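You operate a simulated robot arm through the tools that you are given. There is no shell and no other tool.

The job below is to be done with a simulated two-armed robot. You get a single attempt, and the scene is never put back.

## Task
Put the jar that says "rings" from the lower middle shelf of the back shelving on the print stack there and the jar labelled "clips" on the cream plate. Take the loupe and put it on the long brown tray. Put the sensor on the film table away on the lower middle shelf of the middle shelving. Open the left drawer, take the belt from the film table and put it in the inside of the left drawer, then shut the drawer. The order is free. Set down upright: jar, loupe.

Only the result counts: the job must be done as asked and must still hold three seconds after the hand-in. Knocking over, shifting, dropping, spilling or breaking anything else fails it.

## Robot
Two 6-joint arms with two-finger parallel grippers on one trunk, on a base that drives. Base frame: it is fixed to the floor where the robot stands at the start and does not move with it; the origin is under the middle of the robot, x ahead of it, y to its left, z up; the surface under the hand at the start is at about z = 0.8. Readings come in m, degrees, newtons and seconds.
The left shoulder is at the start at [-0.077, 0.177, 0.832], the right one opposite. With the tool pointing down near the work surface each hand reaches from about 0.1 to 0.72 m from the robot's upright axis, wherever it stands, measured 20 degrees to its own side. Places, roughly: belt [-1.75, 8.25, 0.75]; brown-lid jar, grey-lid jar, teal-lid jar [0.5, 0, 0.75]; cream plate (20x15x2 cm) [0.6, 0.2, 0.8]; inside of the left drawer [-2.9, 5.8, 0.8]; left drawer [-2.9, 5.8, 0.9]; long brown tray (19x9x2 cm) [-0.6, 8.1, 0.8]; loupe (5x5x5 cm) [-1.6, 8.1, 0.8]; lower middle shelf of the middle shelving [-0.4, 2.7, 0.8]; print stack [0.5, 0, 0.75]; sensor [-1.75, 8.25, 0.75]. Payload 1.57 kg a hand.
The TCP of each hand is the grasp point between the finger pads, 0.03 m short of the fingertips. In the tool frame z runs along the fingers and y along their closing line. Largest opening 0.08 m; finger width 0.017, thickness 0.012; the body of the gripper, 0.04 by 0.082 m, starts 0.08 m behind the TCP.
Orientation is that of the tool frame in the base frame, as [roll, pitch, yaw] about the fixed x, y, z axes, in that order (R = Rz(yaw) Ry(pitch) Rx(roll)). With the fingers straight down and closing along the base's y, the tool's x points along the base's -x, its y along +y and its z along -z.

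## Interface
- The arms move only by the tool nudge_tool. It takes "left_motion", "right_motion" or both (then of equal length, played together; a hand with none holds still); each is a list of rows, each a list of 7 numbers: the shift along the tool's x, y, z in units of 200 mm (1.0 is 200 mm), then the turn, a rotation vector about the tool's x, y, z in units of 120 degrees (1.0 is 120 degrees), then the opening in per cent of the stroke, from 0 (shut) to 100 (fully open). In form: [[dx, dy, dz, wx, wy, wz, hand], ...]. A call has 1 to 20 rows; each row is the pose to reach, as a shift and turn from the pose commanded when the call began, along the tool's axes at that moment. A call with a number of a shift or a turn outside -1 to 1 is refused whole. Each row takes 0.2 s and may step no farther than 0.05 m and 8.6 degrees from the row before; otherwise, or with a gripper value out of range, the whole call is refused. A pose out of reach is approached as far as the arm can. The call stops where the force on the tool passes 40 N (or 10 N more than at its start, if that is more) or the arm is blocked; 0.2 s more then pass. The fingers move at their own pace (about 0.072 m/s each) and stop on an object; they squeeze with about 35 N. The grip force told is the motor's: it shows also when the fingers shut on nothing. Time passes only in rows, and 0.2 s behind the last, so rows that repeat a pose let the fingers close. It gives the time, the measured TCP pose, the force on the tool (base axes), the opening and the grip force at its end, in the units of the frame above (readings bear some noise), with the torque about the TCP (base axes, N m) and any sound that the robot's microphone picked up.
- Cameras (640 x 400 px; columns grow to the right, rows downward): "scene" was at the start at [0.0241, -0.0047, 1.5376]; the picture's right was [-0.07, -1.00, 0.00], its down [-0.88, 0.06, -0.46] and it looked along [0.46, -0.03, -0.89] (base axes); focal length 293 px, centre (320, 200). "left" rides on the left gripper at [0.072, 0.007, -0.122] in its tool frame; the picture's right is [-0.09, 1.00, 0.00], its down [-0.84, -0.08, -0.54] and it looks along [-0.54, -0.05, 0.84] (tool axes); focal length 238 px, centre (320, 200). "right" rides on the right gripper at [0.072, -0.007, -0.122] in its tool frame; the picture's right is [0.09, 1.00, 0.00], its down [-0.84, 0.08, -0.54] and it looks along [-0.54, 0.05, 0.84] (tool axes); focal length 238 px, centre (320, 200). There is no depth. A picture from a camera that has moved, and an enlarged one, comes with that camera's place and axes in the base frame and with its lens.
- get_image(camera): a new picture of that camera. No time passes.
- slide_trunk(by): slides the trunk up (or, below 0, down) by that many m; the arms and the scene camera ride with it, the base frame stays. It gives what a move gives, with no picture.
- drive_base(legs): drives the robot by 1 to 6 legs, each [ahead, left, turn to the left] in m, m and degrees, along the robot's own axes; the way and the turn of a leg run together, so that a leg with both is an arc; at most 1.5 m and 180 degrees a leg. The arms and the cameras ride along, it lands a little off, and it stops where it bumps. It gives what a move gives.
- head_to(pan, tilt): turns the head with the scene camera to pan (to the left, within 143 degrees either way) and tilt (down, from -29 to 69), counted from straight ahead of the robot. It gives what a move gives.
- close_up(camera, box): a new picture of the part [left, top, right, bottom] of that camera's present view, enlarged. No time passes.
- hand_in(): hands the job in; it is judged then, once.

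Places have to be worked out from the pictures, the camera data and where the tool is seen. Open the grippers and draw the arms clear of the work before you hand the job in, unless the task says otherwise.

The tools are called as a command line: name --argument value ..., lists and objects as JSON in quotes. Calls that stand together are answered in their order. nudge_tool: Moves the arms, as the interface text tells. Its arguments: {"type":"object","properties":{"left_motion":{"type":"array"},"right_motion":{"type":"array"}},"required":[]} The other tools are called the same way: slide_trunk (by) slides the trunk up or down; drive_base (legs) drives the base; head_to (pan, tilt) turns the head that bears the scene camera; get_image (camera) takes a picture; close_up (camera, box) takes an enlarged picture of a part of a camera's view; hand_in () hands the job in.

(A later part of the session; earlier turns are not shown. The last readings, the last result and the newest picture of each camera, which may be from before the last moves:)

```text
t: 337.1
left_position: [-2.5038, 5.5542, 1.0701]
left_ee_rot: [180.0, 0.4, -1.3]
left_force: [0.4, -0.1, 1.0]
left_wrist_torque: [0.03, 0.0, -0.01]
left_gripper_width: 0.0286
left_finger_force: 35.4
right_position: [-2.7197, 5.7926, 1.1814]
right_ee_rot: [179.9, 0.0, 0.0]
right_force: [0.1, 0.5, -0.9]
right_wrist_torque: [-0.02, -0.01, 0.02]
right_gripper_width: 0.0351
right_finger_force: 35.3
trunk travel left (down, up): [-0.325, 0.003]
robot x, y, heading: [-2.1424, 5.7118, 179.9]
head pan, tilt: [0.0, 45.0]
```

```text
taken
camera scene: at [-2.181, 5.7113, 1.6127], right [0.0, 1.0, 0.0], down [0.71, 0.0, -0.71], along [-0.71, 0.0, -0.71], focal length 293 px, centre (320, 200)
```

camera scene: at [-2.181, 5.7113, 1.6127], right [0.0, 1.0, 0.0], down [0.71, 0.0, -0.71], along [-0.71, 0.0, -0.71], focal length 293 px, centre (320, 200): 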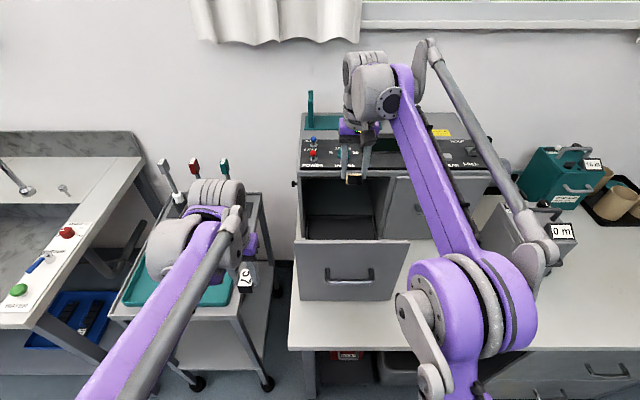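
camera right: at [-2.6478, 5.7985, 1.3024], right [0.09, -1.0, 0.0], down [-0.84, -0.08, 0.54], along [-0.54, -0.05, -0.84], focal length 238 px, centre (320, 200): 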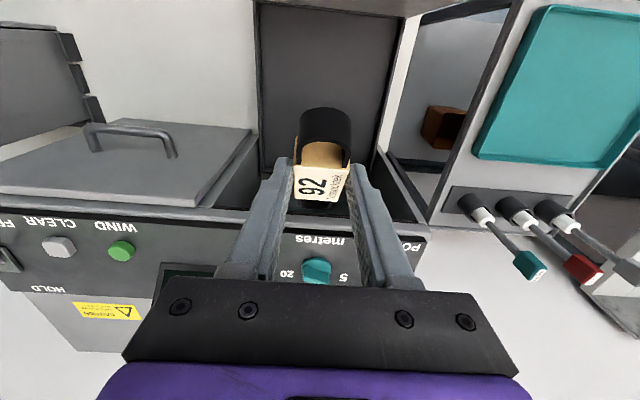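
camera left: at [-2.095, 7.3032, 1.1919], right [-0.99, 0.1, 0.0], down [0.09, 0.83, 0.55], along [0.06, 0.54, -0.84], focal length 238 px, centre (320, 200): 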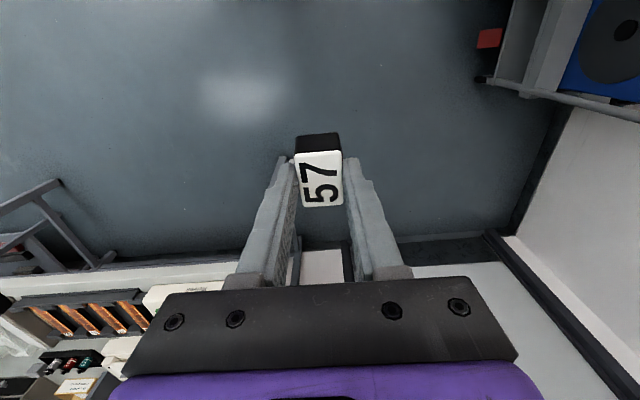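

The drawer's interior floor is visible below, about y 5.63–5.91. I'll move 1.5 cm further in and lower the belt into it slowly.

nudge_tool --right_motion '[[-0.03, 0, 0.02, 0, 0, 0, 0], [-0.06, 0, 0.05, 0, 0, 0, 0], [-0.08, 0, 0.1, 0, 0, 0, 0], [-0.08, 0, 0.15, 0, 0, 0, 0], [-0.08, 0, 0.2, 0, 0, 0, 0], [-0.08, 0, 0.25, 0, 0, 0, 0], [-0.08, 0, 0.3, 0, 0, 0, 0], [-0.08, 0, 0.35, 0, 0, 0, 0], [-0.08, 0, 0.4, 0, 0, 0, 0], [-0.08, 0, 0.45, 0, 0, 0, 0], [-0.08, 0, 0.5, 0, 0, 0, 0], [-0.08, 0, 0.55, 0, 0, 0, 0], [-0.08, 0, 0.6, 0, 0, 0, 0], [-0.08, 0, 0.65, 0, 0, 0, 0], [-0.08, 0, 0.7, 0, 0, 0, 0], [-0.08, 0, 0.75, 0, 0, 0, 0], [-0.08, 0, 0.8, 0, 0, 0, 0], [-0.08, 0, 0.85, 0, 0, 0, 0], [-0.08, 0, 0.88, 0, 0, 0, 0], [-0.08, 0, 0.9, 0, 0, 0, 0]]'

get_image --camera "right"

get_image --camera "scene"

```text
t: 341.3
left_position: [-2.5034, 5.5549, 1.0699]
left_ee_rot: [-179.9, 0.4, -1.2]
left_force: [0.2, 0.1, -0.3]
left_wrist_torque: [0.02, 0.01, 0.0]
left_gripper_width: 0.0286
left_finger_force: 35.6
right_position: [-2.7364, 5.7912, 1.001]
right_ee_rot: [180.0, 0.0, 0.0]
right_force: [0.5, 0.1, -1.2]
right_wrist_torque: [-0.03, -0.02, 0.03]
right_gripper_width: 0.035
right_finger_force: 34.7
trunk travel left (down, up): [-0.325, 0.003]
robot x, y, heading: [-2.1434, 5.7101, 180.1]
head pan, tilt: [0.0, 45.0]
```

```text
taken
camera right: at [-2.6642, 5.7982, 1.1221], right [0.09, -1.0, 0.0], down [-0.84, -0.08, 0.54], along [-0.54, -0.05, -0.84], focal length 238 px, centre (320, 200)
```

right: 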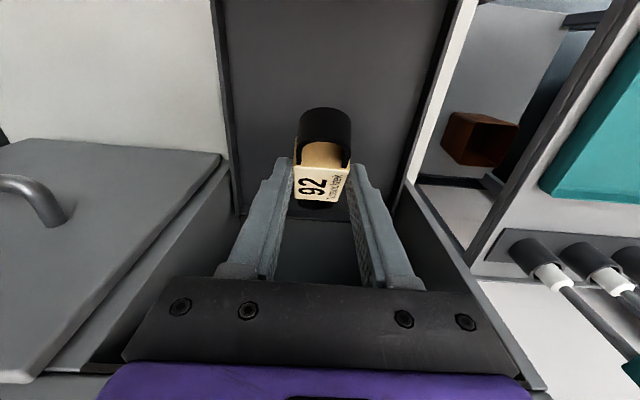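

```text
taken
camera scene: at [-2.1811, 5.7113, 1.6127], right [0.0, 1.0, 0.0], down [0.71, 0.0, -0.71], along [-0.71, 0.0, -0.71], focal length 293 px, centre (320, 200)
```

scene: 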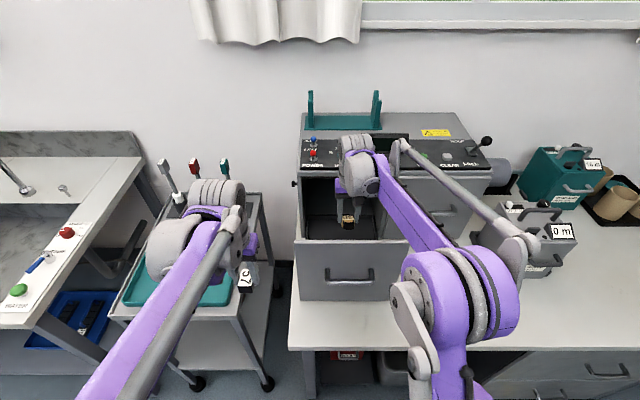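

The belt is inside the drawer opening, with the floor at about z≈0.80. I'll lower a further 9.5 cm slowly, watching the force.

nudge_tool --right_motion '[[0, 0, 0.03, 0, 0, 0, 0], [0, 0, 0.08, 0, 0, 0, 0], [0, 0, 0.13, 0, 0, 0, 0], [0, 0, 0.18, 0, 0, 0, 0], [0, 0, 0.23, 0, 0, 0, 0], [0, 0, 0.28, 0, 0, 0, 0], [0, 0, 0.33, 0, 0, 0, 0], [0, 0, 0.38, 0, 0, 0, 0], [0, 0, 0.43, 0, 0, 0, 0], [0, 0, 0.46, 0, 0, 0, 0], [0, 0, 0.47, 0, 0, 0, 0]]'

get_image --camera "right"

get_image --camera "scene"

```text
t: 343.7
left_position: [-2.5038, 5.5537, 1.0705]
left_ee_rot: [-179.9, 0.5, -1.3]
left_force: [1.0, -0.1, -0.2]
left_wrist_torque: [-0.04, 0.01, -0.02]
left_gripper_width: 0.0286
left_finger_force: 34.8
right_position: [-2.735, 5.7925, 0.9076]
right_ee_rot: [-179.9, 0.0, 0.0]
right_force: [0.1, -0.1, -0.1]
right_wrist_torque: [0.0, 0.03, -0.02]
right_gripper_width: 0.0346
right_finger_force: 34.9
trunk travel left (down, up): [-0.325, 0.003]
robot x, y, heading: [-2.1453, 5.7144, 180.1]
head pan, tilt: [0.0, 45.0]
```

```text
taken
camera right: at [-2.6636, 5.7988, 1.0282], right [0.09, -1.0, 0.0], down [-0.84, -0.08, 0.54], along [-0.54, -0.05, -0.84], focal length 238 px, centre (320, 200)
```

right: 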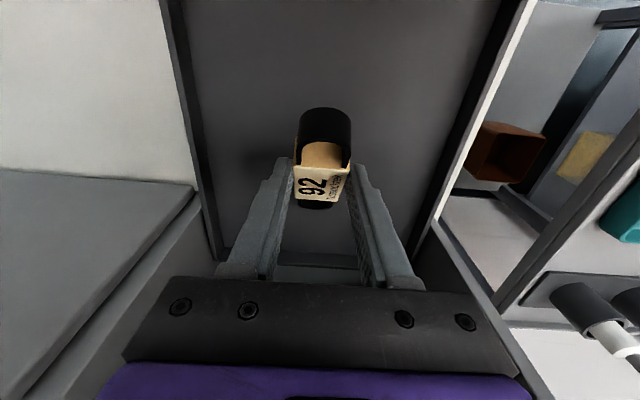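

```text
taken
camera scene: at [-2.181, 5.7113, 1.6127], right [0.0, 1.0, 0.0], down [0.71, 0.0, -0.71], along [-0.71, 0.0, -0.71], focal length 293 px, centre (320, 200)
```

scene: 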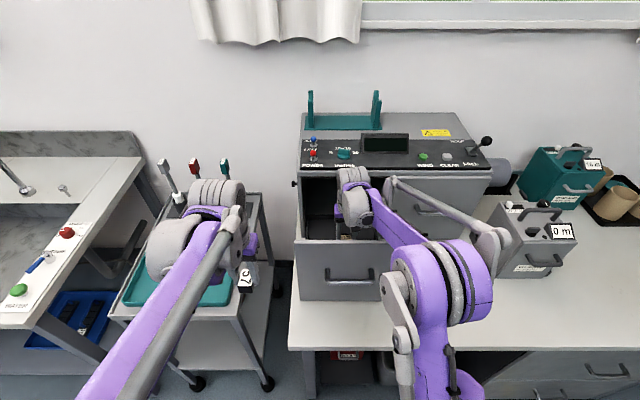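

The belt hangs about 2 cm above the drawer floor. I'll lower 1 cm more and then open the fingers.

nudge_tool --right_motion '[[0, 0, 0.015, 0, 0, 0, 0], [0, 0, 0.03, 0, 0, 0, 0], [0, 0, 0.045, 0, 0, 0, 0], [0, 0, 0.055, 0, 0, 0, 0], [0, 0, 0.055, 0, 0, 0, 0]]'

nudge_tool --right_motion '[[0, 0, 0, 0, 0, 0, 50], [0, 0, 0, 0, 0, 0, 60], [0, 0, 0, 0, 0, 0, 75], [0, 0, 0, 0, 0, 0, 90], [0, 0, 0, 0, 0, 0, 90], [0, 0, 0, 0, 0, 0, 90]]'

get_image --camera "right"

```text
t: 344.9
left_position: [-2.5032, 5.5543, 1.0698]
left_ee_rot: [-179.8, 0.5, -1.3]
left_force: [-0.5, 0.2, -0.4]
left_wrist_torque: [0.0, 0.01, 0.01]
left_gripper_width: 0.0288
left_finger_force: 35.2
right_position: [-2.7354, 5.7925, 0.8966]
right_ee_rot: [179.9, -0.1, 0.1]
right_force: [1.1, 0.0, -0.7]
right_wrist_torque: [0.0, -0.02, -0.03]
right_gripper_width: 0.035
right_finger_force: 35.3
trunk travel left (down, up): [-0.325, 0.003]
robot x, y, heading: [-2.1448, 5.7109, 180.2]
head pan, tilt: [0.0, 45.0]
```

```text
t: 346.3
left_position: [-2.5038, 5.5541, 1.0697]
left_ee_rot: [-180.0, 0.4, -1.3]
left_force: [0.7, 0.0, 0.2]
left_wrist_torque: [0.01, 0.03, -0.04]
left_gripper_width: 0.0283
left_finger_force: 34.9
right_position: [-2.7352, 5.7909, 0.8964]
right_ee_rot: [179.9, 0.0, -0.1]
right_force: [0.3, 1.3, 0.0]
right_wrist_torque: [0.03, 0.01, 0.0]
right_gripper_width: 0.0722
right_finger_force: 0.0
trunk travel left (down, up): [-0.325, 0.003]
robot x, y, heading: [-2.1466, 5.709, 179.9]
head pan, tilt: [0.0, 45.0]
```

```text
taken
camera right: at [-2.6632, 5.7987, 1.0172], right [0.09, -1.0, 0.0], down [-0.84, -0.08, 0.54], along [-0.54, -0.05, -0.84], focal length 238 px, centre (320, 200)
```

right: 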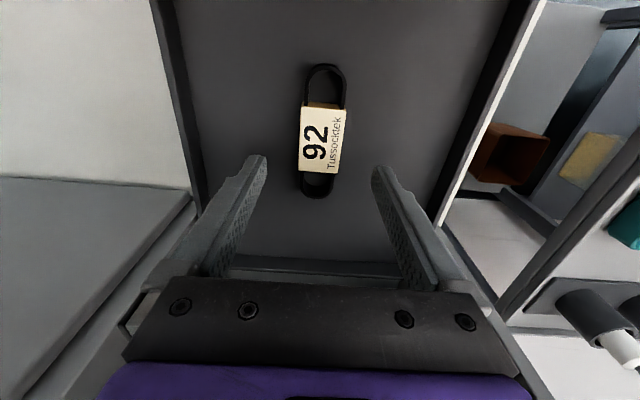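

The belt lies flat on the drawer floor. I'll raise the hand straight up and then pull it back over the front plate.

nudge_tool --right_motion '[[0, 0, -0.1, 0, 0, 0, 90], [0, 0, -0.25, 0, 0, 0, 90], [0, 0, -0.4, 0, 0, 0, 90], [0, 0, -0.55, 0, 0, 0, 90], [0, 0, -0.7, 0, 0, 0, 90], [0, 0, -0.85, 0, 0, 0, 90], [0, 0, -1.0, 0, 0, 0, 90]]'

nudge_tool --right_motion '[[0, 0, -0.15, 0, 0, 0, 90], [0.05, 0, -0.3, 0, 0, 0, 90], [0.2, 0, -0.35, 0, 0, 0, 90], [0.4, 0, -0.35, 0, 0, 0, 90], [0.6, 0, -0.35, 0, 0, 0, 90], [0.8, 0, -0.35, 0, 0, 0, 90], [0.95, 0, -0.35, 0, 0, 0, 90], [1.0, 0, -0.35, 0, 0, 0, 90]]'

get_image --camera "scene"

get_image --camera "right"

```text
t: 347.9
left_position: [-2.5041, 5.5543, 1.07]
left_ee_rot: [-180.0, 0.4, -1.4]
left_force: [1.5, 0.1, -0.8]
left_wrist_torque: [-0.01, 0.0, 0.0]
left_gripper_width: 0.0288
left_finger_force: 35.1
right_position: [-2.7361, 5.7914, 1.0982]
right_ee_rot: [-180.0, 0.1, 0.0]
right_force: [-0.3, 0.9, -0.4]
right_wrist_torque: [0.03, 0.02, 0.01]
right_gripper_width: 0.0721
right_finger_force: 0.0
trunk travel left (down, up): [-0.325, 0.003]
robot x, y, heading: [-2.1446, 5.7067, 179.9]
head pan, tilt: [0.0, 45.0]
```

```text
t: 349.7
left_position: [-2.5035, 5.5543, 1.0694]
left_ee_rot: [-180.0, 0.4, -1.2]
left_force: [0.4, 1.5, 0.2]
left_wrist_torque: [-0.02, -0.02, 0.04]
left_gripper_width: 0.0288
left_finger_force: 35.0
right_position: [-2.5349, 5.7918, 1.1671]
right_ee_rot: [180.0, -0.1, 0.0]
right_force: [0.2, 0.4, 0.2]
right_wrist_torque: [0.0, -0.01, -0.02]
right_gripper_width: 0.0723
right_finger_force: 0.1
trunk travel left (down, up): [-0.325, 0.003]
robot x, y, heading: [-2.1466, 5.7116, 180.0]
head pan, tilt: [0.0, 45.0]
```

```text
taken
camera scene: at [-2.1809, 5.7113, 1.6127], right [0.0, 1.0, 0.0], down [0.71, 0.0, -0.71], along [-0.71, 0.0, -0.71], focal length 293 px, centre (320, 200)
```

scene: 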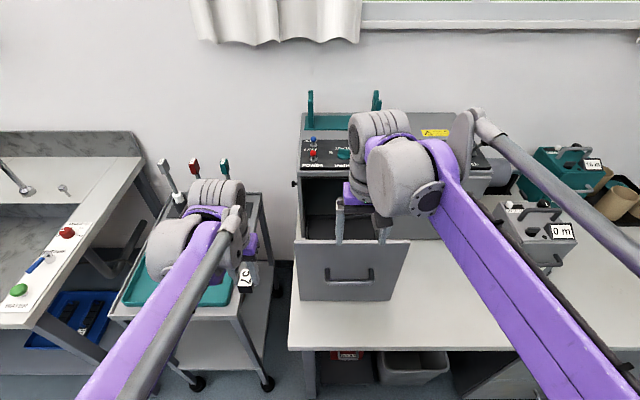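

```text
taken
camera right: at [-2.4632, 5.7985, 1.287], right [0.09, -1.0, 0.0], down [-0.84, -0.08, 0.54], along [-0.54, -0.05, -0.84], focal length 238 px, centre (320, 200)
```

right: 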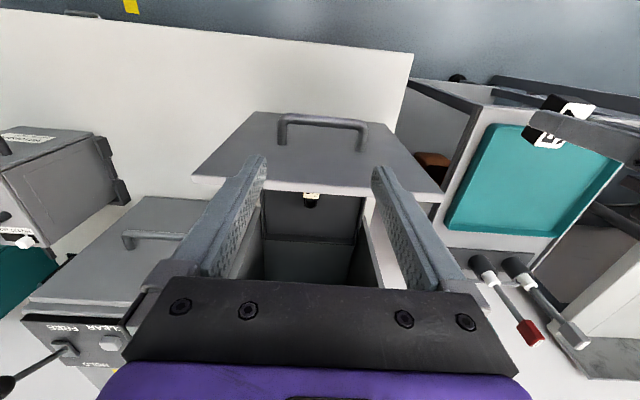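

The belt is inside. I'll close the right hand's fingers, move it back in front of the handle and lower it to the handle's height to push the drawer shut.

nudge_tool --right_motion '[[0.1, 0, 0, 0, 0, 0, 40], [0.3, 0, 0, 0, 0, 0, 0], [0.5, 0, 0, 0, 0, 0, 0], [0.5, 0, 0.2, 0, 0, 0, 0], [0.5, 0, 0.4, 0, 0, 0, 0], [0.5, 0, 0.6, 0, 0, 0, 0], [0.5, 0, 0.8, 0, 0, 0, 0], [0.5, 0, 0.98, 0, 0, 0, 0], [0.5, 0, 0.98, 0, 0, 0, 0]]'

get_image --camera "right"

get_image --camera "scene"

```text
t: 351.7
left_position: [-2.503, 5.5548, 1.0703]
left_ee_rot: [179.9, 0.4, -1.4]
left_force: [-0.5, -0.6, -1.1]
left_wrist_torque: [-0.05, -0.01, 0.01]
left_gripper_width: 0.0287
left_finger_force: 35.5
right_position: [-2.4337, 5.7905, 0.9696]
right_ee_rot: [179.9, -0.1, -0.1]
right_force: [0.4, -0.1, -0.3]
right_wrist_torque: [0.0, -0.01, -0.02]
right_gripper_width: 0.0
right_finger_force: 21.5
trunk travel left (down, up): [-0.325, 0.003]
robot x, y, heading: [-2.1428, 5.7152, 179.9]
head pan, tilt: [0.0, 45.0]
```

```text
taken
camera right: at [-2.3622, 5.7979, 1.091], right [0.09, -1.0, 0.0], down [-0.84, -0.08, 0.54], along [-0.54, -0.05, -0.84], focal length 238 px, centre (320, 200)
```

right: 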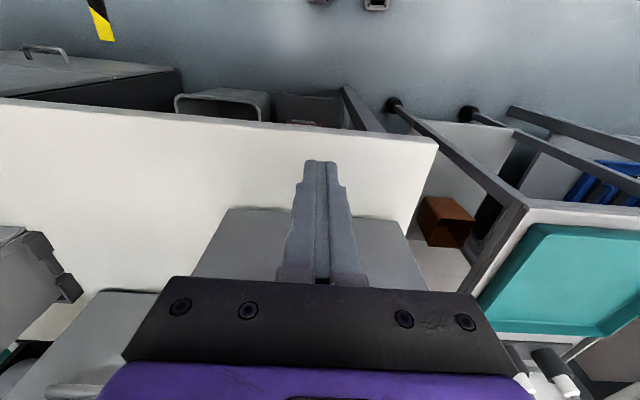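

```text
taken
camera scene: at [-2.1806, 5.7114, 1.6127], right [0.0, 1.0, 0.0], down [0.71, 0.0, -0.71], along [-0.71, 0.0, -0.71], focal length 293 px, centre (320, 200)
```

scene: 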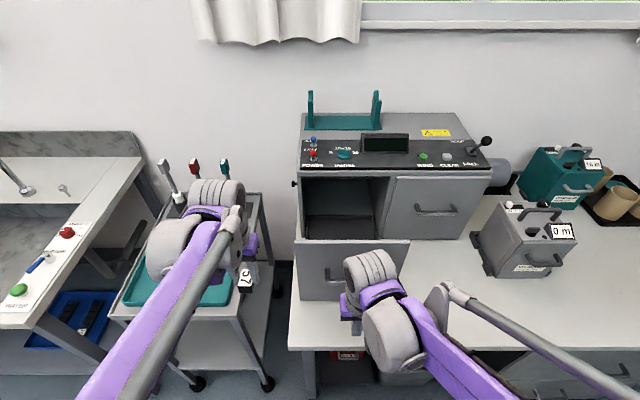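

The closed fingers are in front of the handle. I'll push slowly forward 20 cm.

nudge_tool --right_motion '[[-0.05, 0, 0, 0, 0, 0, 0], [-0.12, 0, 0, 0, 0, 0, 0], [-0.2, 0, 0, 0, 0, 0, 0], [-0.28, 0, 0, 0, 0, 0, 0], [-0.35, 0, 0, 0, 0, 0, 0], [-0.41, 0, 0, 0, 0, 0, 0], [-0.46, 0, 0, 0, 0, 0, 0], [-0.5, 0, 0, 0, 0, 0, 0], [-0.54, 0, 0, 0, 0, 0, 0], [-0.58, 0, 0, 0, 0, 0, 0], [-0.63, 0, 0, 0, 0, 0, 0], [-0.68, 0, 0, 0, 0, 0, 0], [-0.73, 0, 0, 0, 0, 0, 0], [-0.78, 0, 0, 0, 0, 0, 0], [-0.83, 0, 0, 0, 0, 0, 0], [-0.88, 0, 0, 0, 0, 0, 0], [-0.93, 0, 0, 0, 0, 0, 0], [-0.98, 0, 0, 0, 0, 0, 0], [-1.0, 0, 0, 0, 0, 0, 0]]'

get_image --camera "scene"

```text
t: 355.7
left_position: [-2.5034, 5.5531, 1.0693]
left_ee_rot: [-179.9, 0.4, -1.2]
left_force: [-0.3, -0.2, -0.5]
left_wrist_torque: [0.05, -0.03, 0.0]
left_gripper_width: 0.0285
left_finger_force: 35.0
right_position: [-2.6356, 5.7928, 0.9713]
right_ee_rot: [-180.0, 0.0, 0.0]
right_force: [0.5, -0.2, -1.1]
right_wrist_torque: [0.01, -0.02, -0.01]
right_gripper_width: 0.0001
right_finger_force: 20.9
trunk travel left (down, up): [-0.325, 0.003]
robot x, y, heading: [-2.1454, 5.7103, 180.0]
head pan, tilt: [0.0, 45.0]
```

```text
taken
camera scene: at [-2.1808, 5.7113, 1.6127], right [0.0, 1.0, 0.0], down [0.71, 0.0, -0.71], along [-0.71, 0.0, -0.71], focal length 293 px, centre (320, 200)
```

scene: 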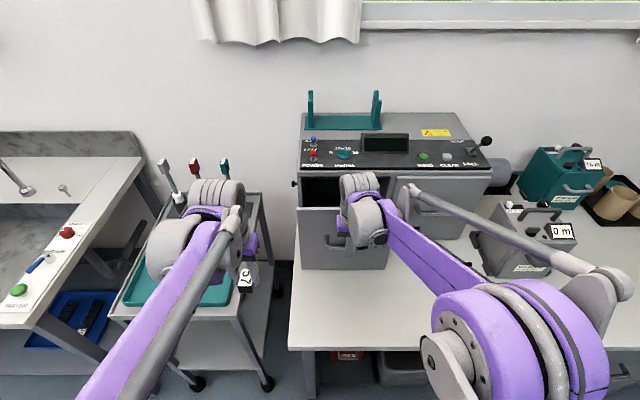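

The drawer is sliding in smoothly. I'll push on to its nearly closed position.

nudge_tool --right_motion '[[-0.04, 0, 0, 0, 0, 0, 0], [-0.09, 0, 0, 0, 0, 0, 0], [-0.14, 0, 0, 0, 0, 0, 0], [-0.19, 0, 0, 0, 0, 0, 0], [-0.24, 0, 0, 0, 0, 0, 0], [-0.29, 0, 0, 0, 0, 0, 0], [-0.34, 0, 0, 0, 0, 0, 0], [-0.39, 0, 0, 0, 0, 0, 0], [-0.44, 0, 0, 0, 0, 0, 0], [-0.49, 0, 0, 0, 0, 0, 0], [-0.54, 0, 0, 0, 0, 0, 0], [-0.58, 0, 0, 0, 0, 0, 0], [-0.61, 0, 0, 0, 0, 0, 0], [-0.61, 0, 0, 0, 0, 0, 0]]'

close_up --camera "scene" --box '[270, 100, 510, 290]'

```text
t: 358.7
left_position: [-2.5038, 5.5548, 1.0704]
left_ee_rot: [-179.9, 0.4, -1.3]
left_force: [-0.9, -0.6, 0.2]
left_wrist_torque: [0.0, -0.02, -0.05]
left_gripper_width: 0.0286
left_finger_force: 34.8
right_position: [-2.7565, 5.7924, 0.9704]
right_ee_rot: [-180.0, 0.1, 0.0]
right_force: [-0.2, 0.4, 0.1]
right_wrist_torque: [-0.01, 0.02, 0.01]
right_gripper_width: 0.0
right_finger_force: 21.6
trunk travel left (down, up): [-0.325, 0.003]
robot x, y, heading: [-2.1399, 5.7133, 180.1]
head pan, tilt: [0.0, 45.0]
```

```text
2.11 times, centred on (390, 195) of scene
camera zoom: at [-2.1808, 5.7113, 1.6127], right [0.0, 1.0, 0.0], down [0.71, 0.0, -0.71], along [-0.71, 0.0, -0.71], focal length 616 px, centre (173, 210)
```

zoom: 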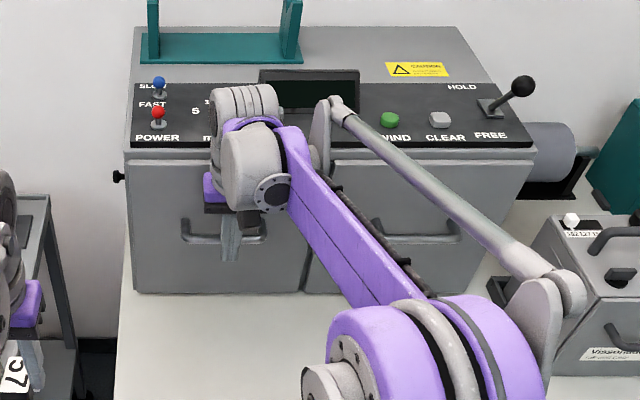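

The drawer is almost flush. I'll push the last millimetres gently until I feel the stop.

nudge_tool --right_motion '[[-0.01, 0, 0, 0, 0, 0, 0], [-0.02, 0, 0, 0, 0, 0, 0], [-0.03, 0, 0, 0, 0, 0, 0], [-0.03, 0, 0, 0, 0, 0, 0]]'

```text
t: 359.7
left_position: [-2.5012, 5.5534, 1.0713]
left_ee_rot: [-179.9, 0.5, -1.3]
left_force: [0.3, 0.6, -0.8]
left_wrist_torque: [-0.01, 0.02, 0.01]
left_gripper_width: 0.0286
left_finger_force: 34.8
right_position: [-2.758, 5.793, 0.9713]
right_ee_rot: [180.0, -0.3, -0.1]
right_force: [37.7, -2.9, -13.1]
right_wrist_torque: [-0.06, -0.37, -0.03]
right_gripper_width: 0.0001
right_finger_force: 21.5
trunk travel left (down, up): [-0.325, 0.003]
robot x, y, heading: [-2.1445, 5.7124, 180.1]
head pan, tilt: [0.0, 45.0]
```

The stop is reached (37.7 N), so the drawer is closed. I'll back the hand off, then look at it.

nudge_tool --right_motion '[[0.03, 0, 0, 0, 0, 0, 0], [0.08, 0, 0, 0, 0, 0, 0], [0.2, 0, 0, 0, 0, 0, 0], [0.4, 0, -0.05, 0, 0, 0, 0], [0.6, 0, -0.15, 0, 0, 0, 0], [0.8, 0, -0.25, 0, 0, 0, 0], [1.0, 0, -0.35, 0, 0, 0, 0]]'

get_image --camera "scene"

close_up --camera "scene" --box '[270, 100, 510, 290]'

```text
t: 361.3
left_position: [-2.5019, 5.5541, 1.07]
left_ee_rot: [179.9, 0.4, -1.3]
left_force: [-0.1, 0.4, 0.1]
left_wrist_torque: [-0.01, 0.01, 0.02]
left_gripper_width: 0.0283
left_finger_force: 35.4
right_position: [-2.5603, 5.7926, 1.041]
right_ee_rot: [179.8, 0.0, -0.1]
right_force: [0.6, 0.0, 0.4]
right_wrist_torque: [-0.02, 0.03, 0.0]
right_gripper_width: 0.0002
right_finger_force: 21.3
trunk travel left (down, up): [-0.325, 0.003]
robot x, y, heading: [-2.143, 5.7091, 179.9]
head pan, tilt: [0.0, 45.0]
```

```text
taken
camera scene: at [-2.179, 5.7115, 1.6127], right [0.0, 1.0, 0.0], down [0.71, 0.0, -0.71], along [-0.71, 0.0, -0.71], focal length 293 px, centre (320, 200)
```

scene: 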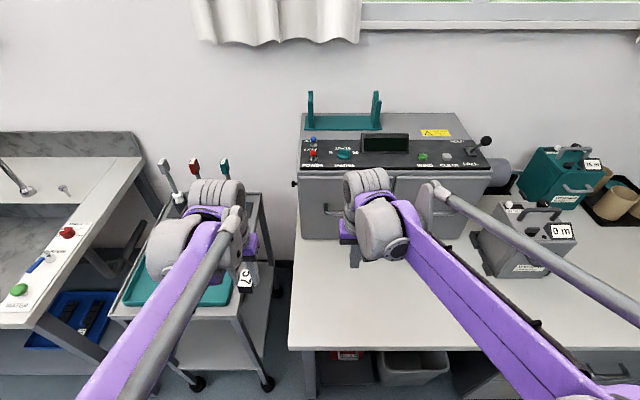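

```text
2.11 times, centred on (390, 195) of scene
camera zoom: at [-2.179, 5.7115, 1.6127], right [0.0, 1.0, 0.0], down [0.71, 0.0, -0.71], along [-0.71, 0.0, -0.71], focal length 616 px, centre (173, 210)
```

zoom: 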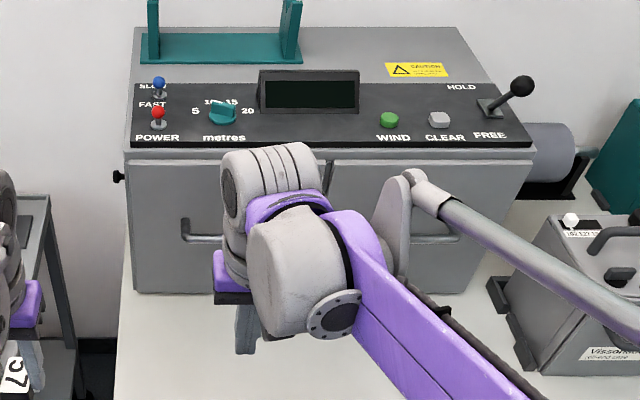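

The left drawer is shut flush. I'll tuck the right hand, back away, and turn to head for the middle shelving.

nudge_tool --right_motion '[[0.1, -0.1, -0.05, 0, 0, 0, 30], [0.25, -0.2, -0.05, 0, 0, 0, 60], [0.4, -0.3, -0.05, 0, 0, 0, 100], [0.45, -0.4, -0.05, 0, 0, 0, 100], [0.45, -0.4, -0.05, 0, 0, 0, 100]]'

drive_base --legs '[[-0.22, 0, 0], [0, 0, 90]]'

head_to --pan 0 --tilt 25

get_image --camera "scene"

get_image --camera "left"

```text
t: 362.5
left_position: [-2.5039, 5.5543, 1.0697]
left_ee_rot: [-179.9, 0.4, -1.3]
left_force: [0.2, 0.6, -0.5]
left_wrist_torque: [0.04, -0.01, -0.01]
left_gripper_width: 0.0284
left_finger_force: 34.9
right_position: [-2.4717, 5.8715, 1.0499]
right_ee_rot: [-180.0, 0.0, 0.0]
right_force: [-0.3, 0.3, -0.4]
right_wrist_torque: [0.0, 0.05, 0.03]
right_gripper_width: 0.0799
right_finger_force: 0.0
trunk travel left (down, up): [-0.325, 0.003]
robot x, y, heading: [-2.1421, 5.7145, 180.1]
head pan, tilt: [0.0, 45.0]
```

```text
t: 368.0
left_position: [-1.7607, 5.3517, 1.0709]
left_ee_rot: [-180.0, 0.4, 89.2]
left_force: [-1.1, 0.0, -0.7]
left_wrist_torque: [0.01, 0.01, -0.01]
left_gripper_width: 0.0288
left_finger_force: 35.3
right_position: [-2.0805, 5.382, 1.0502]
right_ee_rot: [-180.0, 0.0, 90.4]
right_force: [0.0, 0.1, 0.4]
right_wrist_torque: [-0.02, 0.0, -0.01]
right_gripper_width: 0.08
right_finger_force: 0.0
trunk travel left (down, up): [-0.325, 0.003]
robot x, y, heading: [-1.9187, 5.7137, -89.5]
head pan, tilt: [0.0, 45.0]
```

```text
t: 368.9
left_position: [-1.7619, 5.3535, 1.071]
left_ee_rot: [-179.9, 0.3, 89.2]
left_force: [-0.3, -0.5, -0.7]
left_wrist_torque: [-0.01, 0.01, 0.0]
left_gripper_width: 0.0286
left_finger_force: 35.3
right_position: [-2.0791, 5.3823, 1.0504]
right_ee_rot: [180.0, 0.0, 90.5]
right_force: [0.5, -0.2, -0.8]
right_wrist_torque: [-0.01, 0.03, 0.02]
right_gripper_width: 0.0799
right_finger_force: 0.0
trunk travel left (down, up): [-0.325, 0.003]
robot x, y, heading: [-1.9197, 5.7085, -89.5]
head pan, tilt: [0.0, 25.0]
```

```text
taken
camera scene: at [-1.9194, 5.6624, 1.6432], right [-1.0, -0.01, 0.0], down [0.0, 0.42, -0.91], along [0.01, -0.91, -0.42], focal length 293 px, centre (320, 200)
```

scene: 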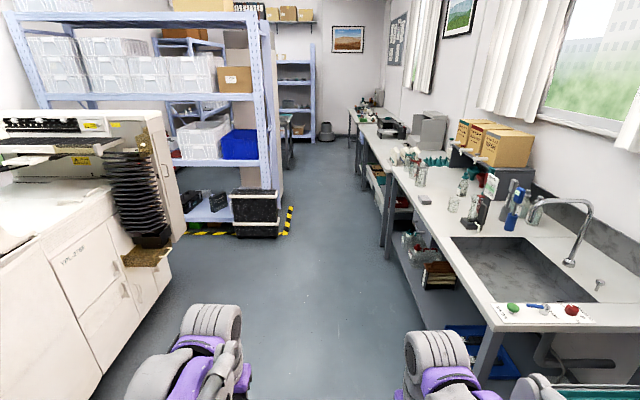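

```text
taken
camera left: at [-1.7538, 5.4257, 1.1917], right [0.99, -0.11, 0.0], down [-0.09, -0.83, 0.55], along [-0.06, -0.54, -0.84], focal length 238 px, centre (320, 200)
```

left: 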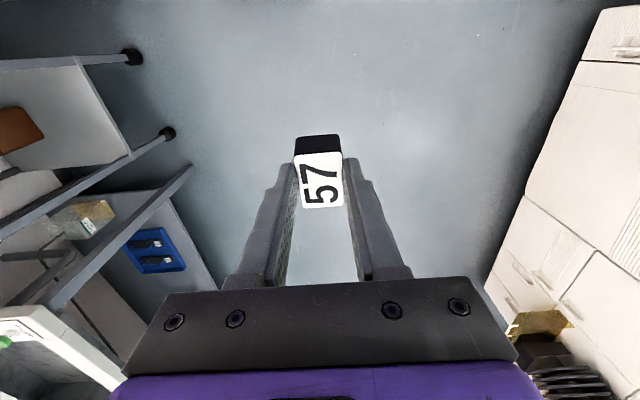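

The way south is clear along x≈-1.92. I'll drive about 4.1 m down the corridor with both hands in front.

drive_base --legs '[[0, 0, -0.5], [1.4, 0, 0], [1.4, 0, 0]]'

get_image --camera "scene"

get_image --camera "left"

```text
t: 382.8
left_position: [-1.7407, 2.5422, 1.0697]
left_ee_rot: [-179.9, 0.5, 89.5]
left_force: [0.9, -0.1, -0.8]
left_wrist_torque: [-0.03, 0.01, -0.01]
left_gripper_width: 0.0287
left_finger_force: 35.0
right_position: [-2.0575, 2.571, 1.0501]
right_ee_rot: [-180.0, 0.1, 90.9]
right_force: [-1.3, 0.4, 0.0]
right_wrist_torque: [0.02, 0.02, -0.01]
right_gripper_width: 0.0801
right_finger_force: 0.0
trunk travel left (down, up): [-0.325, 0.003]
robot x, y, heading: [-1.8997, 2.9018, -89.1]
head pan, tilt: [0.0, 25.0]
```

```text
taken
camera scene: at [-1.8995, 2.8508, 1.6433], right [-1.0, -0.01, 0.0], down [-0.01, 0.42, -0.91], along [0.01, -0.91, -0.42], focal length 293 px, centre (320, 200)
```

scene: 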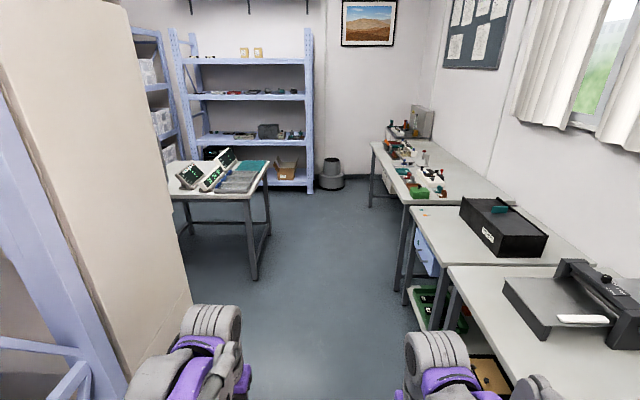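

```text
taken
camera left: at [-1.7326, 2.6151, 1.1916], right [0.99, -0.1, 0.0], down [-0.08, -0.83, 0.55], along [-0.06, -0.54, -0.84], focal length 238 px, centre (320, 200)
```

left: 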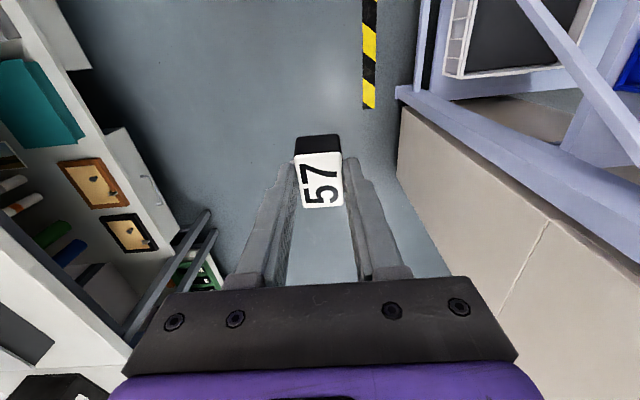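

I'll continue past the cabinet to y≈1.6, then turn left toward the front of the middle shelving.

drive_base --legs '[[1.32, 0, -0.9], [0, 0, 90]]'

get_image --camera "scene"

head_to --pan 40 --tilt 25

get_image --camera "scene"

```text
t: 393.3
left_position: [-1.5217, 1.7241, 1.07]
left_ee_rot: [-179.9, 0.4, 178.9]
left_force: [0.0, -0.1, 0.0]
left_wrist_torque: [-0.01, 0.0, -0.01]
left_gripper_width: 0.0287
left_finger_force: 35.0
right_position: [-1.5524, 1.4046, 1.0501]
right_ee_rot: [-179.9, 0.0, -179.7]
right_force: [0.0, 0.0, 0.3]
right_wrist_torque: [-0.03, -0.01, -0.01]
right_gripper_width: 0.08
right_finger_force: 0.0
trunk travel left (down, up): [-0.325, 0.003]
robot x, y, heading: [-1.8778, 1.5649, 0.3]
head pan, tilt: [0.0, 25.0]
```

```text
taken
camera scene: at [-1.8307, 1.5653, 1.6433], right [0.01, -1.0, 0.0], down [-0.42, 0.0, -0.91], along [0.91, 0.0, -0.42], focal length 293 px, centre (320, 200)
```

scene: 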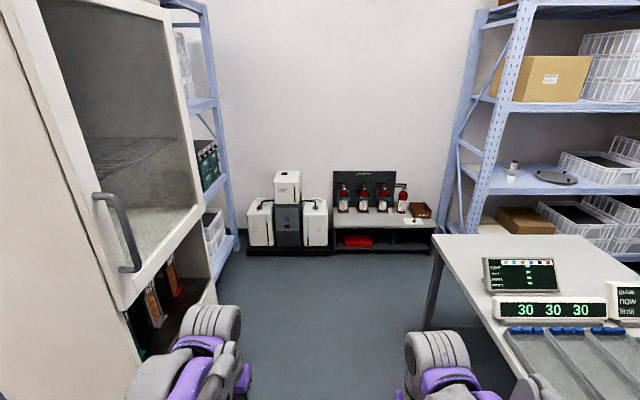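

```text
t: 394.4
left_position: [-1.5239, 1.7253, 1.0706]
left_ee_rot: [-179.9, 0.4, 179.1]
left_force: [-0.3, 0.9, -0.4]
left_wrist_torque: [-0.01, -0.05, 0.01]
left_gripper_width: 0.0288
left_finger_force: 35.2
right_position: [-1.5527, 1.4059, 1.0501]
right_ee_rot: [180.0, 0.1, -179.8]
right_force: [0.0, -0.8, 0.5]
right_wrist_torque: [-0.03, 0.01, -0.05]
right_gripper_width: 0.0799
right_finger_force: 0.1
trunk travel left (down, up): [-0.325, 0.003]
robot x, y, heading: [-1.8819, 1.5685, 0.2]
head pan, tilt: [40.0, 25.0]
```

```text
taken
camera scene: at [-1.8525, 1.6244, 1.6433], right [0.65, -0.76, 0.0], down [-0.32, -0.27, -0.91], along [0.69, 0.59, -0.42], focal length 293 px, centre (320, 200)
```

scene: 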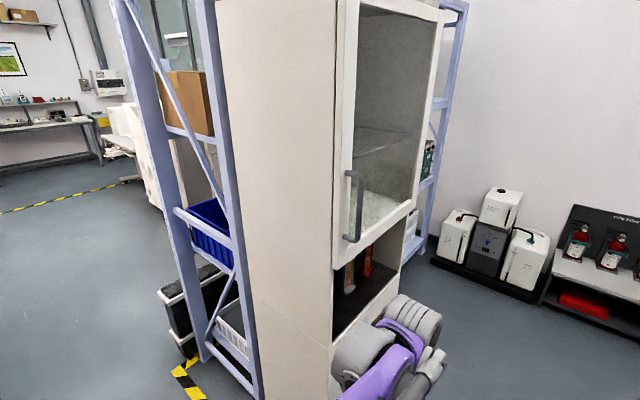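

The passage between cabinet and work table is wide enough. I'll drive ahead 1.4 m, turn to face the shelving, and look.

drive_base --legs '[[1.4, -0.03, 0], [0, 0, 90]]'

head_to --pan 0 --tilt 35

get_image --camera "scene"

```text
t: 405.2
left_position: [-0.6354, 1.9079, 1.0703]
left_ee_rot: [-179.9, 0.4, -91.1]
left_force: [0.0, -0.5, -0.1]
left_wrist_torque: [0.01, 0.0, 0.03]
left_gripper_width: 0.029
left_finger_force: 34.8
right_position: [-0.3165, 1.8765, 1.05]
right_ee_rot: [180.0, 0.0, -89.9]
right_force: [-0.3, -0.5, 0.0]
right_wrist_torque: [0.01, 0.03, 0.0]
right_gripper_width: 0.08
right_finger_force: 0.0
trunk travel left (down, up): [-0.325, 0.003]
robot x, y, heading: [-0.4794, 1.5478, 90.3]
head pan, tilt: [40.0, 25.0]
```

```text
t: 406.2
left_position: [-0.6346, 1.9062, 1.07]
left_ee_rot: [-179.9, 0.4, -91.1]
left_force: [0.1, 0.1, -0.9]
left_wrist_torque: [-0.05, 0.02, 0.0]
left_gripper_width: 0.0285
left_finger_force: 35.2
right_position: [-0.3164, 1.8781, 1.0493]
right_ee_rot: [179.9, 0.0, -89.8]
right_force: [-0.2, 0.3, -1.4]
right_wrist_torque: [-0.01, -0.01, 0.0]
right_gripper_width: 0.0801
right_finger_force: 0.1
trunk travel left (down, up): [-0.325, 0.003]
robot x, y, heading: [-0.4756, 1.548, 90.2]
head pan, tilt: [0.0, 35.0]
```

```text
taken
camera scene: at [-0.4751, 1.593, 1.6276], right [1.0, 0.0, 0.0], down [0.0, -0.57, -0.82], along [0.0, 0.82, -0.57], focal length 293 px, centre (320, 200)
```

scene: 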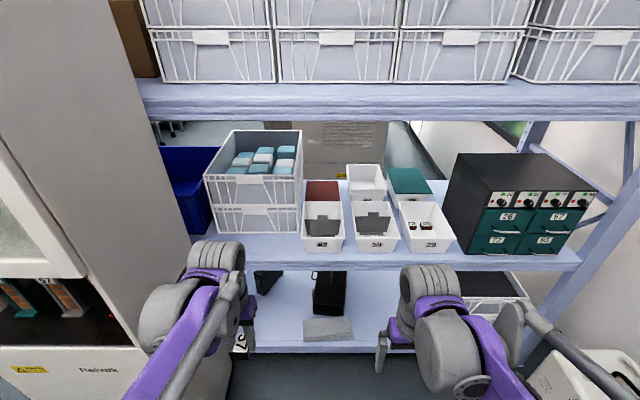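

I'll zoom in on the lower middle shelf to find a clear spot and read the labels.

close_up --camera "scene" --box '[190, 110, 470, 290]'

close_up --camera "scene" --box '[400, 120, 640, 290]'

```text
2.22 times, centred on (330, 200) of scene
camera zoom: at [-0.4751, 1.593, 1.6276], right [1.0, 0.0, 0.0], down [0.0, -0.57, -0.82], along [0.0, 0.82, -0.57], focal length 651 px, centre (298, 200)
```

zoom: 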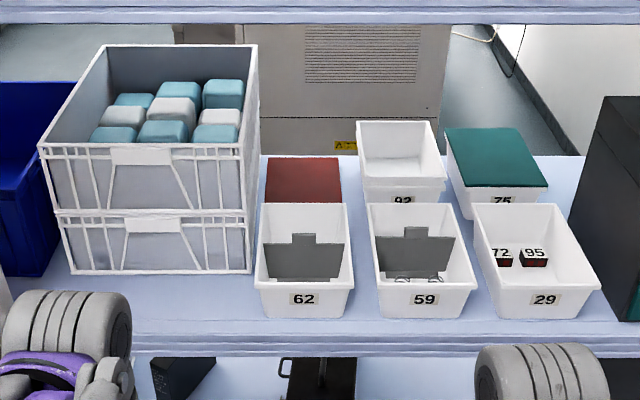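

```text
2.35 times, centred on (520, 205) of scene
camera zoom: at [-0.4751, 1.593, 1.6276], right [1.0, 0.0, 0.0], down [0.0, -0.57, -0.82], along [0.0, 0.82, -0.57], focal length 689 px, centre (-151, 188)
```

zoom: 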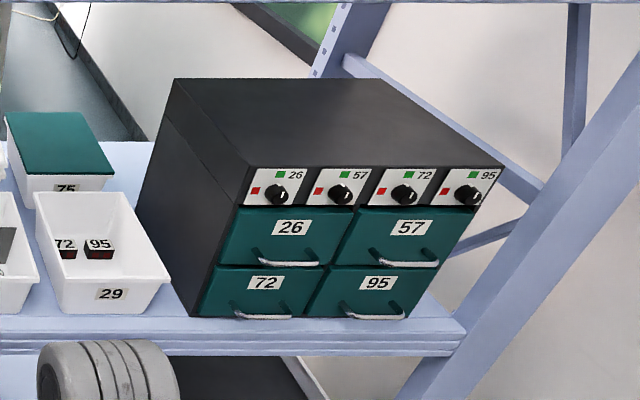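

The bins are numbered, and there is a clear strip of bare shelf in front of the grey crate (x -0.91 to -0.57, y 2.40–2.53). I'll set the sensor there at about (-0.66, 2.46), so I drive forward 0.35 m.

drive_base --legs '[[0.35, 0, -0.2]]'

get_image --camera "scene"

get_image --camera "left"

```text
t: 408.5
left_position: [-0.6316, 2.2624, 1.0699]
left_ee_rot: [-179.9, 0.4, -91.4]
left_force: [-0.8, 0.3, -0.2]
left_wrist_torque: [0.0, 0.0, 0.0]
left_gripper_width: 0.0284
left_finger_force: 34.7
right_position: [-0.315, 2.2297, 1.05]
right_ee_rot: [180.0, -0.1, -90.2]
right_force: [-1.1, -0.1, 0.1]
right_wrist_torque: [0.03, -0.02, -0.03]
right_gripper_width: 0.08
right_finger_force: 0.1
trunk travel left (down, up): [-0.325, 0.003]
robot x, y, heading: [-0.4768, 1.9005, 89.6]
head pan, tilt: [0.0, 35.0]
```

```text
taken
camera scene: at [-0.4747, 1.9478, 1.6274], right [1.0, 0.0, 0.0], down [0.0, -0.57, -0.82], along [0.0, 0.82, -0.57], focal length 293 px, centre (320, 200)
```

scene: 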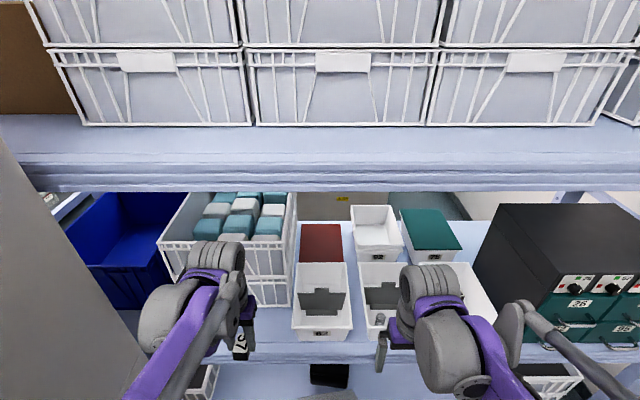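

```text
taken
camera left: at [-0.6414, 2.1899, 1.1914], right [-0.99, 0.12, 0.0], down [0.1, 0.83, 0.55], along [0.07, 0.54, -0.84], focal length 238 px, centre (320, 200)
```

left: 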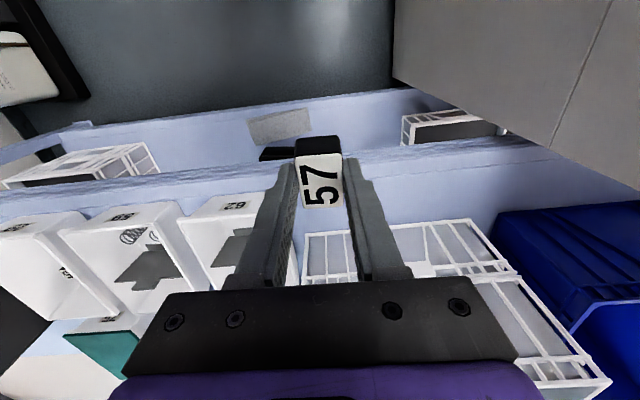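

The clear strip is visible between the shelf's front edge (y≈2.38) and the crate (y≈2.53). I'll move the left hand slowly over it, re-tilting 10° so the sensor lies level.

nudge_tool --left_motion '[[-0.02, 0.004, 0.01, 0, -0.004, 0, 0], [-0.06, 0.01, 0.03, 0, -0.009, 0, 0], [-0.11, 0.019, 0.06, 0, -0.014, 0, 0], [-0.17, 0.029, 0.1, 0, -0.019, 0, 0], [-0.23, 0.039, 0.14, 0, -0.024, 0, 0], [-0.29, 0.049, 0.18, 0, -0.029, 0, 0], [-0.35, 0.059, 0.22, 0, -0.034, 0, 0], [-0.41, 0.069, 0.26, 0, -0.039, 0, 0], [-0.47, 0.079, 0.3, 0, -0.044, 0, 0], [-0.53, 0.089, 0.34, 0, -0.049, 0, 0], [-0.59, 0.099, 0.38, 0, -0.054, 0, 0], [-0.65, 0.109, 0.42, 0, -0.059, 0, 0], [-0.71, 0.119, 0.46, 0, -0.064, 0, 0], [-0.77, 0.129, 0.5, 0, -0.069, 0, 0], [-0.83, 0.139, 0.53, 0, -0.074, 0, 0], [-0.89, 0.149, 0.56, 0, -0.079, 0, 0], [-0.94, 0.157, 0.585, 0, -0.083, 0, 0], [-0.975, 0.162, 0.6, 0, -0.083, 0, 0], [-0.987, 0.164, 0.6, 0, -0.083, 0, 0], [-0.987, 0.164, 0.6, 0, -0.083, 0, 0]]'

get_image --camera "left"

get_image --camera "scene"

```text
t: 412.7
left_position: [-0.6598, 2.4614, 0.9512]
left_ee_rot: [-179.9, 10.4, -91.5]
left_force: [-1.0, 0.2, -0.5]
left_wrist_torque: [0.0, -0.01, 0.01]
left_gripper_width: 0.0286
left_finger_force: 35.4
right_position: [-0.3148, 2.2297, 1.0501]
right_ee_rot: [179.9, 0.0, -90.2]
right_force: [0.1, -0.5, 0.2]
right_wrist_torque: [-0.02, -0.04, -0.01]
right_gripper_width: 0.08
right_finger_force: 0.0
trunk travel left (down, up): [-0.325, 0.003]
robot x, y, heading: [-0.4769, 1.9014, 89.9]
head pan, tilt: [0.0, 35.0]
```

```text
taken
camera left: at [-0.67, 2.3694, 1.0587], right [-0.99, 0.12, 0.02], down [0.1, 0.72, 0.68], along [0.07, 0.68, -0.73], focal length 238 px, centre (320, 200)
```

left: 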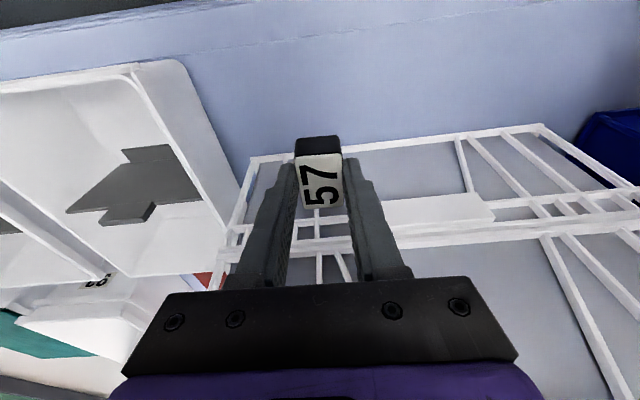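

```text
taken
camera scene: at [-0.4747, 1.9483, 1.6275], right [1.0, 0.0, 0.0], down [0.0, -0.57, -0.82], along [0.0, 0.82, -0.57], focal length 293 px, centre (320, 200)
```

scene: 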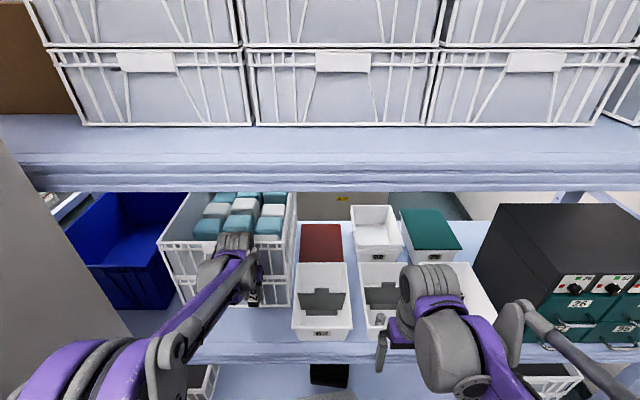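

The sensor is over the bare strip, about 4 cm from the crate and 7 cm from the edge. I'll lower straight down to TCP z≈0.856.

nudge_tool --left_motion '[[0.003, 0, 0.015, 0, 0, 0, 0], [0.01, 0, 0.05, 0, 0, 0, 0], [0.018, 0, 0.1, 0, 0, 0, 0], [0.027, 0, 0.15, 0, 0, 0, 0], [0.037, 0, 0.2, 0, 0, 0, 0], [0.046, 0, 0.25, 0, 0, 0, 0], [0.055, 0, 0.3, 0, 0, 0, 0], [0.064, 0, 0.35, 0, 0, 0, 0], [0.073, 0, 0.4, 0, 0, 0, 0], [0.082, 0, 0.445, 0, 0, 0, 0], [0.086, 0, 0.467, 0, 0, 0, 0]]'

get_image --camera "left"

```text
t: 415.1
left_position: [-0.66, 2.4623, 0.8564]
left_ee_rot: [179.9, 10.3, -91.5]
left_force: [-0.5, 0.1, -0.2]
left_wrist_torque: [0.01, 0.02, -0.01]
left_gripper_width: 0.0287
left_finger_force: 35.0
right_position: [-0.315, 2.2315, 1.0488]
right_ee_rot: [180.0, 0.1, -90.2]
right_force: [0.4, -0.4, 0.1]
right_wrist_torque: [0.01, 0.04, 0.03]
right_gripper_width: 0.0799
right_finger_force: 0.1
trunk travel left (down, up): [-0.325, 0.003]
robot x, y, heading: [-0.4767, 1.9049, 89.8]
head pan, tilt: [0.0, 35.0]
```

```text
taken
camera left: at [-0.6696, 2.3694, 0.9631], right [-0.99, 0.12, 0.02], down [0.1, 0.72, 0.68], along [0.07, 0.68, -0.73], focal length 238 px, centre (320, 200)
```

left: 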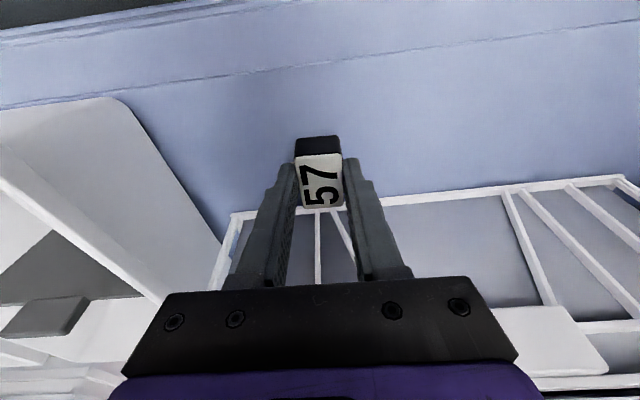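

Still free at z≈0.856. I'll continue down in 2 mm rows.

nudge_tool --left_motion '[[0.002, 0, 0.01, 0, 0, 0, 0], [0.004, 0, 0.02, 0, 0, 0, 0], [0.006, 0, 0.03, 0, 0, 0, 0], [0.008, 0, 0.04, 0, 0, 0, 0], [0.01, 0, 0.05, 0, 0, 0, 0], [0.012, 0, 0.06, 0, 0, 0, 0], [0.014, 0, 0.07, 0, 0, 0, 0], [0.014, 0, 0.07, 0, 0, 0, 0]]'

```text
t: 416.9
left_position: [-0.659, 2.4612, 0.8413]
left_ee_rot: [-179.8, 10.2, -91.5]
left_force: [0.3, 0.2, -0.2]
left_wrist_torque: [-0.01, 0.0, -0.01]
left_gripper_width: 0.0287
left_finger_force: 35.2
right_position: [-0.3142, 2.2308, 1.0488]
right_ee_rot: [180.0, 0.0, -90.3]
right_force: [-0.3, -0.5, -0.1]
right_wrist_torque: [-0.01, 0.01, -0.01]
right_gripper_width: 0.08
right_finger_force: 0.0
trunk travel left (down, up): [-0.325, 0.003]
robot x, y, heading: [-0.4747, 1.9033, 90.0]
head pan, tilt: [0.0, 35.0]
```

Still no contact at z≈0.841. I'll lower 1 mm per row for 5 mm more.

nudge_tool --left_motion '[[0.001, 0, 0.005, 0, 0, 0, 0], [0.002, 0, 0.01, 0, 0, 0, 0], [0.003, 0, 0.015, 0, 0, 0, 0], [0.004, 0, 0.02, 0, 0, 0, 0], [0.005, 0, 0.025, 0, 0, 0, 0], [0.005, 0, 0.025, 0, 0, 0, 0]]'

```text
t: 418.3
left_position: [-0.6597, 2.4614, 0.8382]
left_ee_rot: [179.9, 10.5, -91.6]
left_force: [-5.7, 4.1, 27.8]
left_wrist_torque: [0.28, 0.12, 0.0]
left_gripper_width: 0.0286
left_finger_force: 34.8
right_position: [-0.315, 2.2292, 1.0504]
right_ee_rot: [-180.0, 0.0, -90.1]
right_force: [-0.2, -0.1, -0.7]
right_wrist_torque: [-0.03, 0.02, -0.01]
right_gripper_width: 0.0802
right_finger_force: 0.1
trunk travel left (down, up): [-0.325, 0.003]
robot x, y, heading: [-0.4759, 1.9076, 89.9]
head pan, tilt: [0.0, 35.0]
```

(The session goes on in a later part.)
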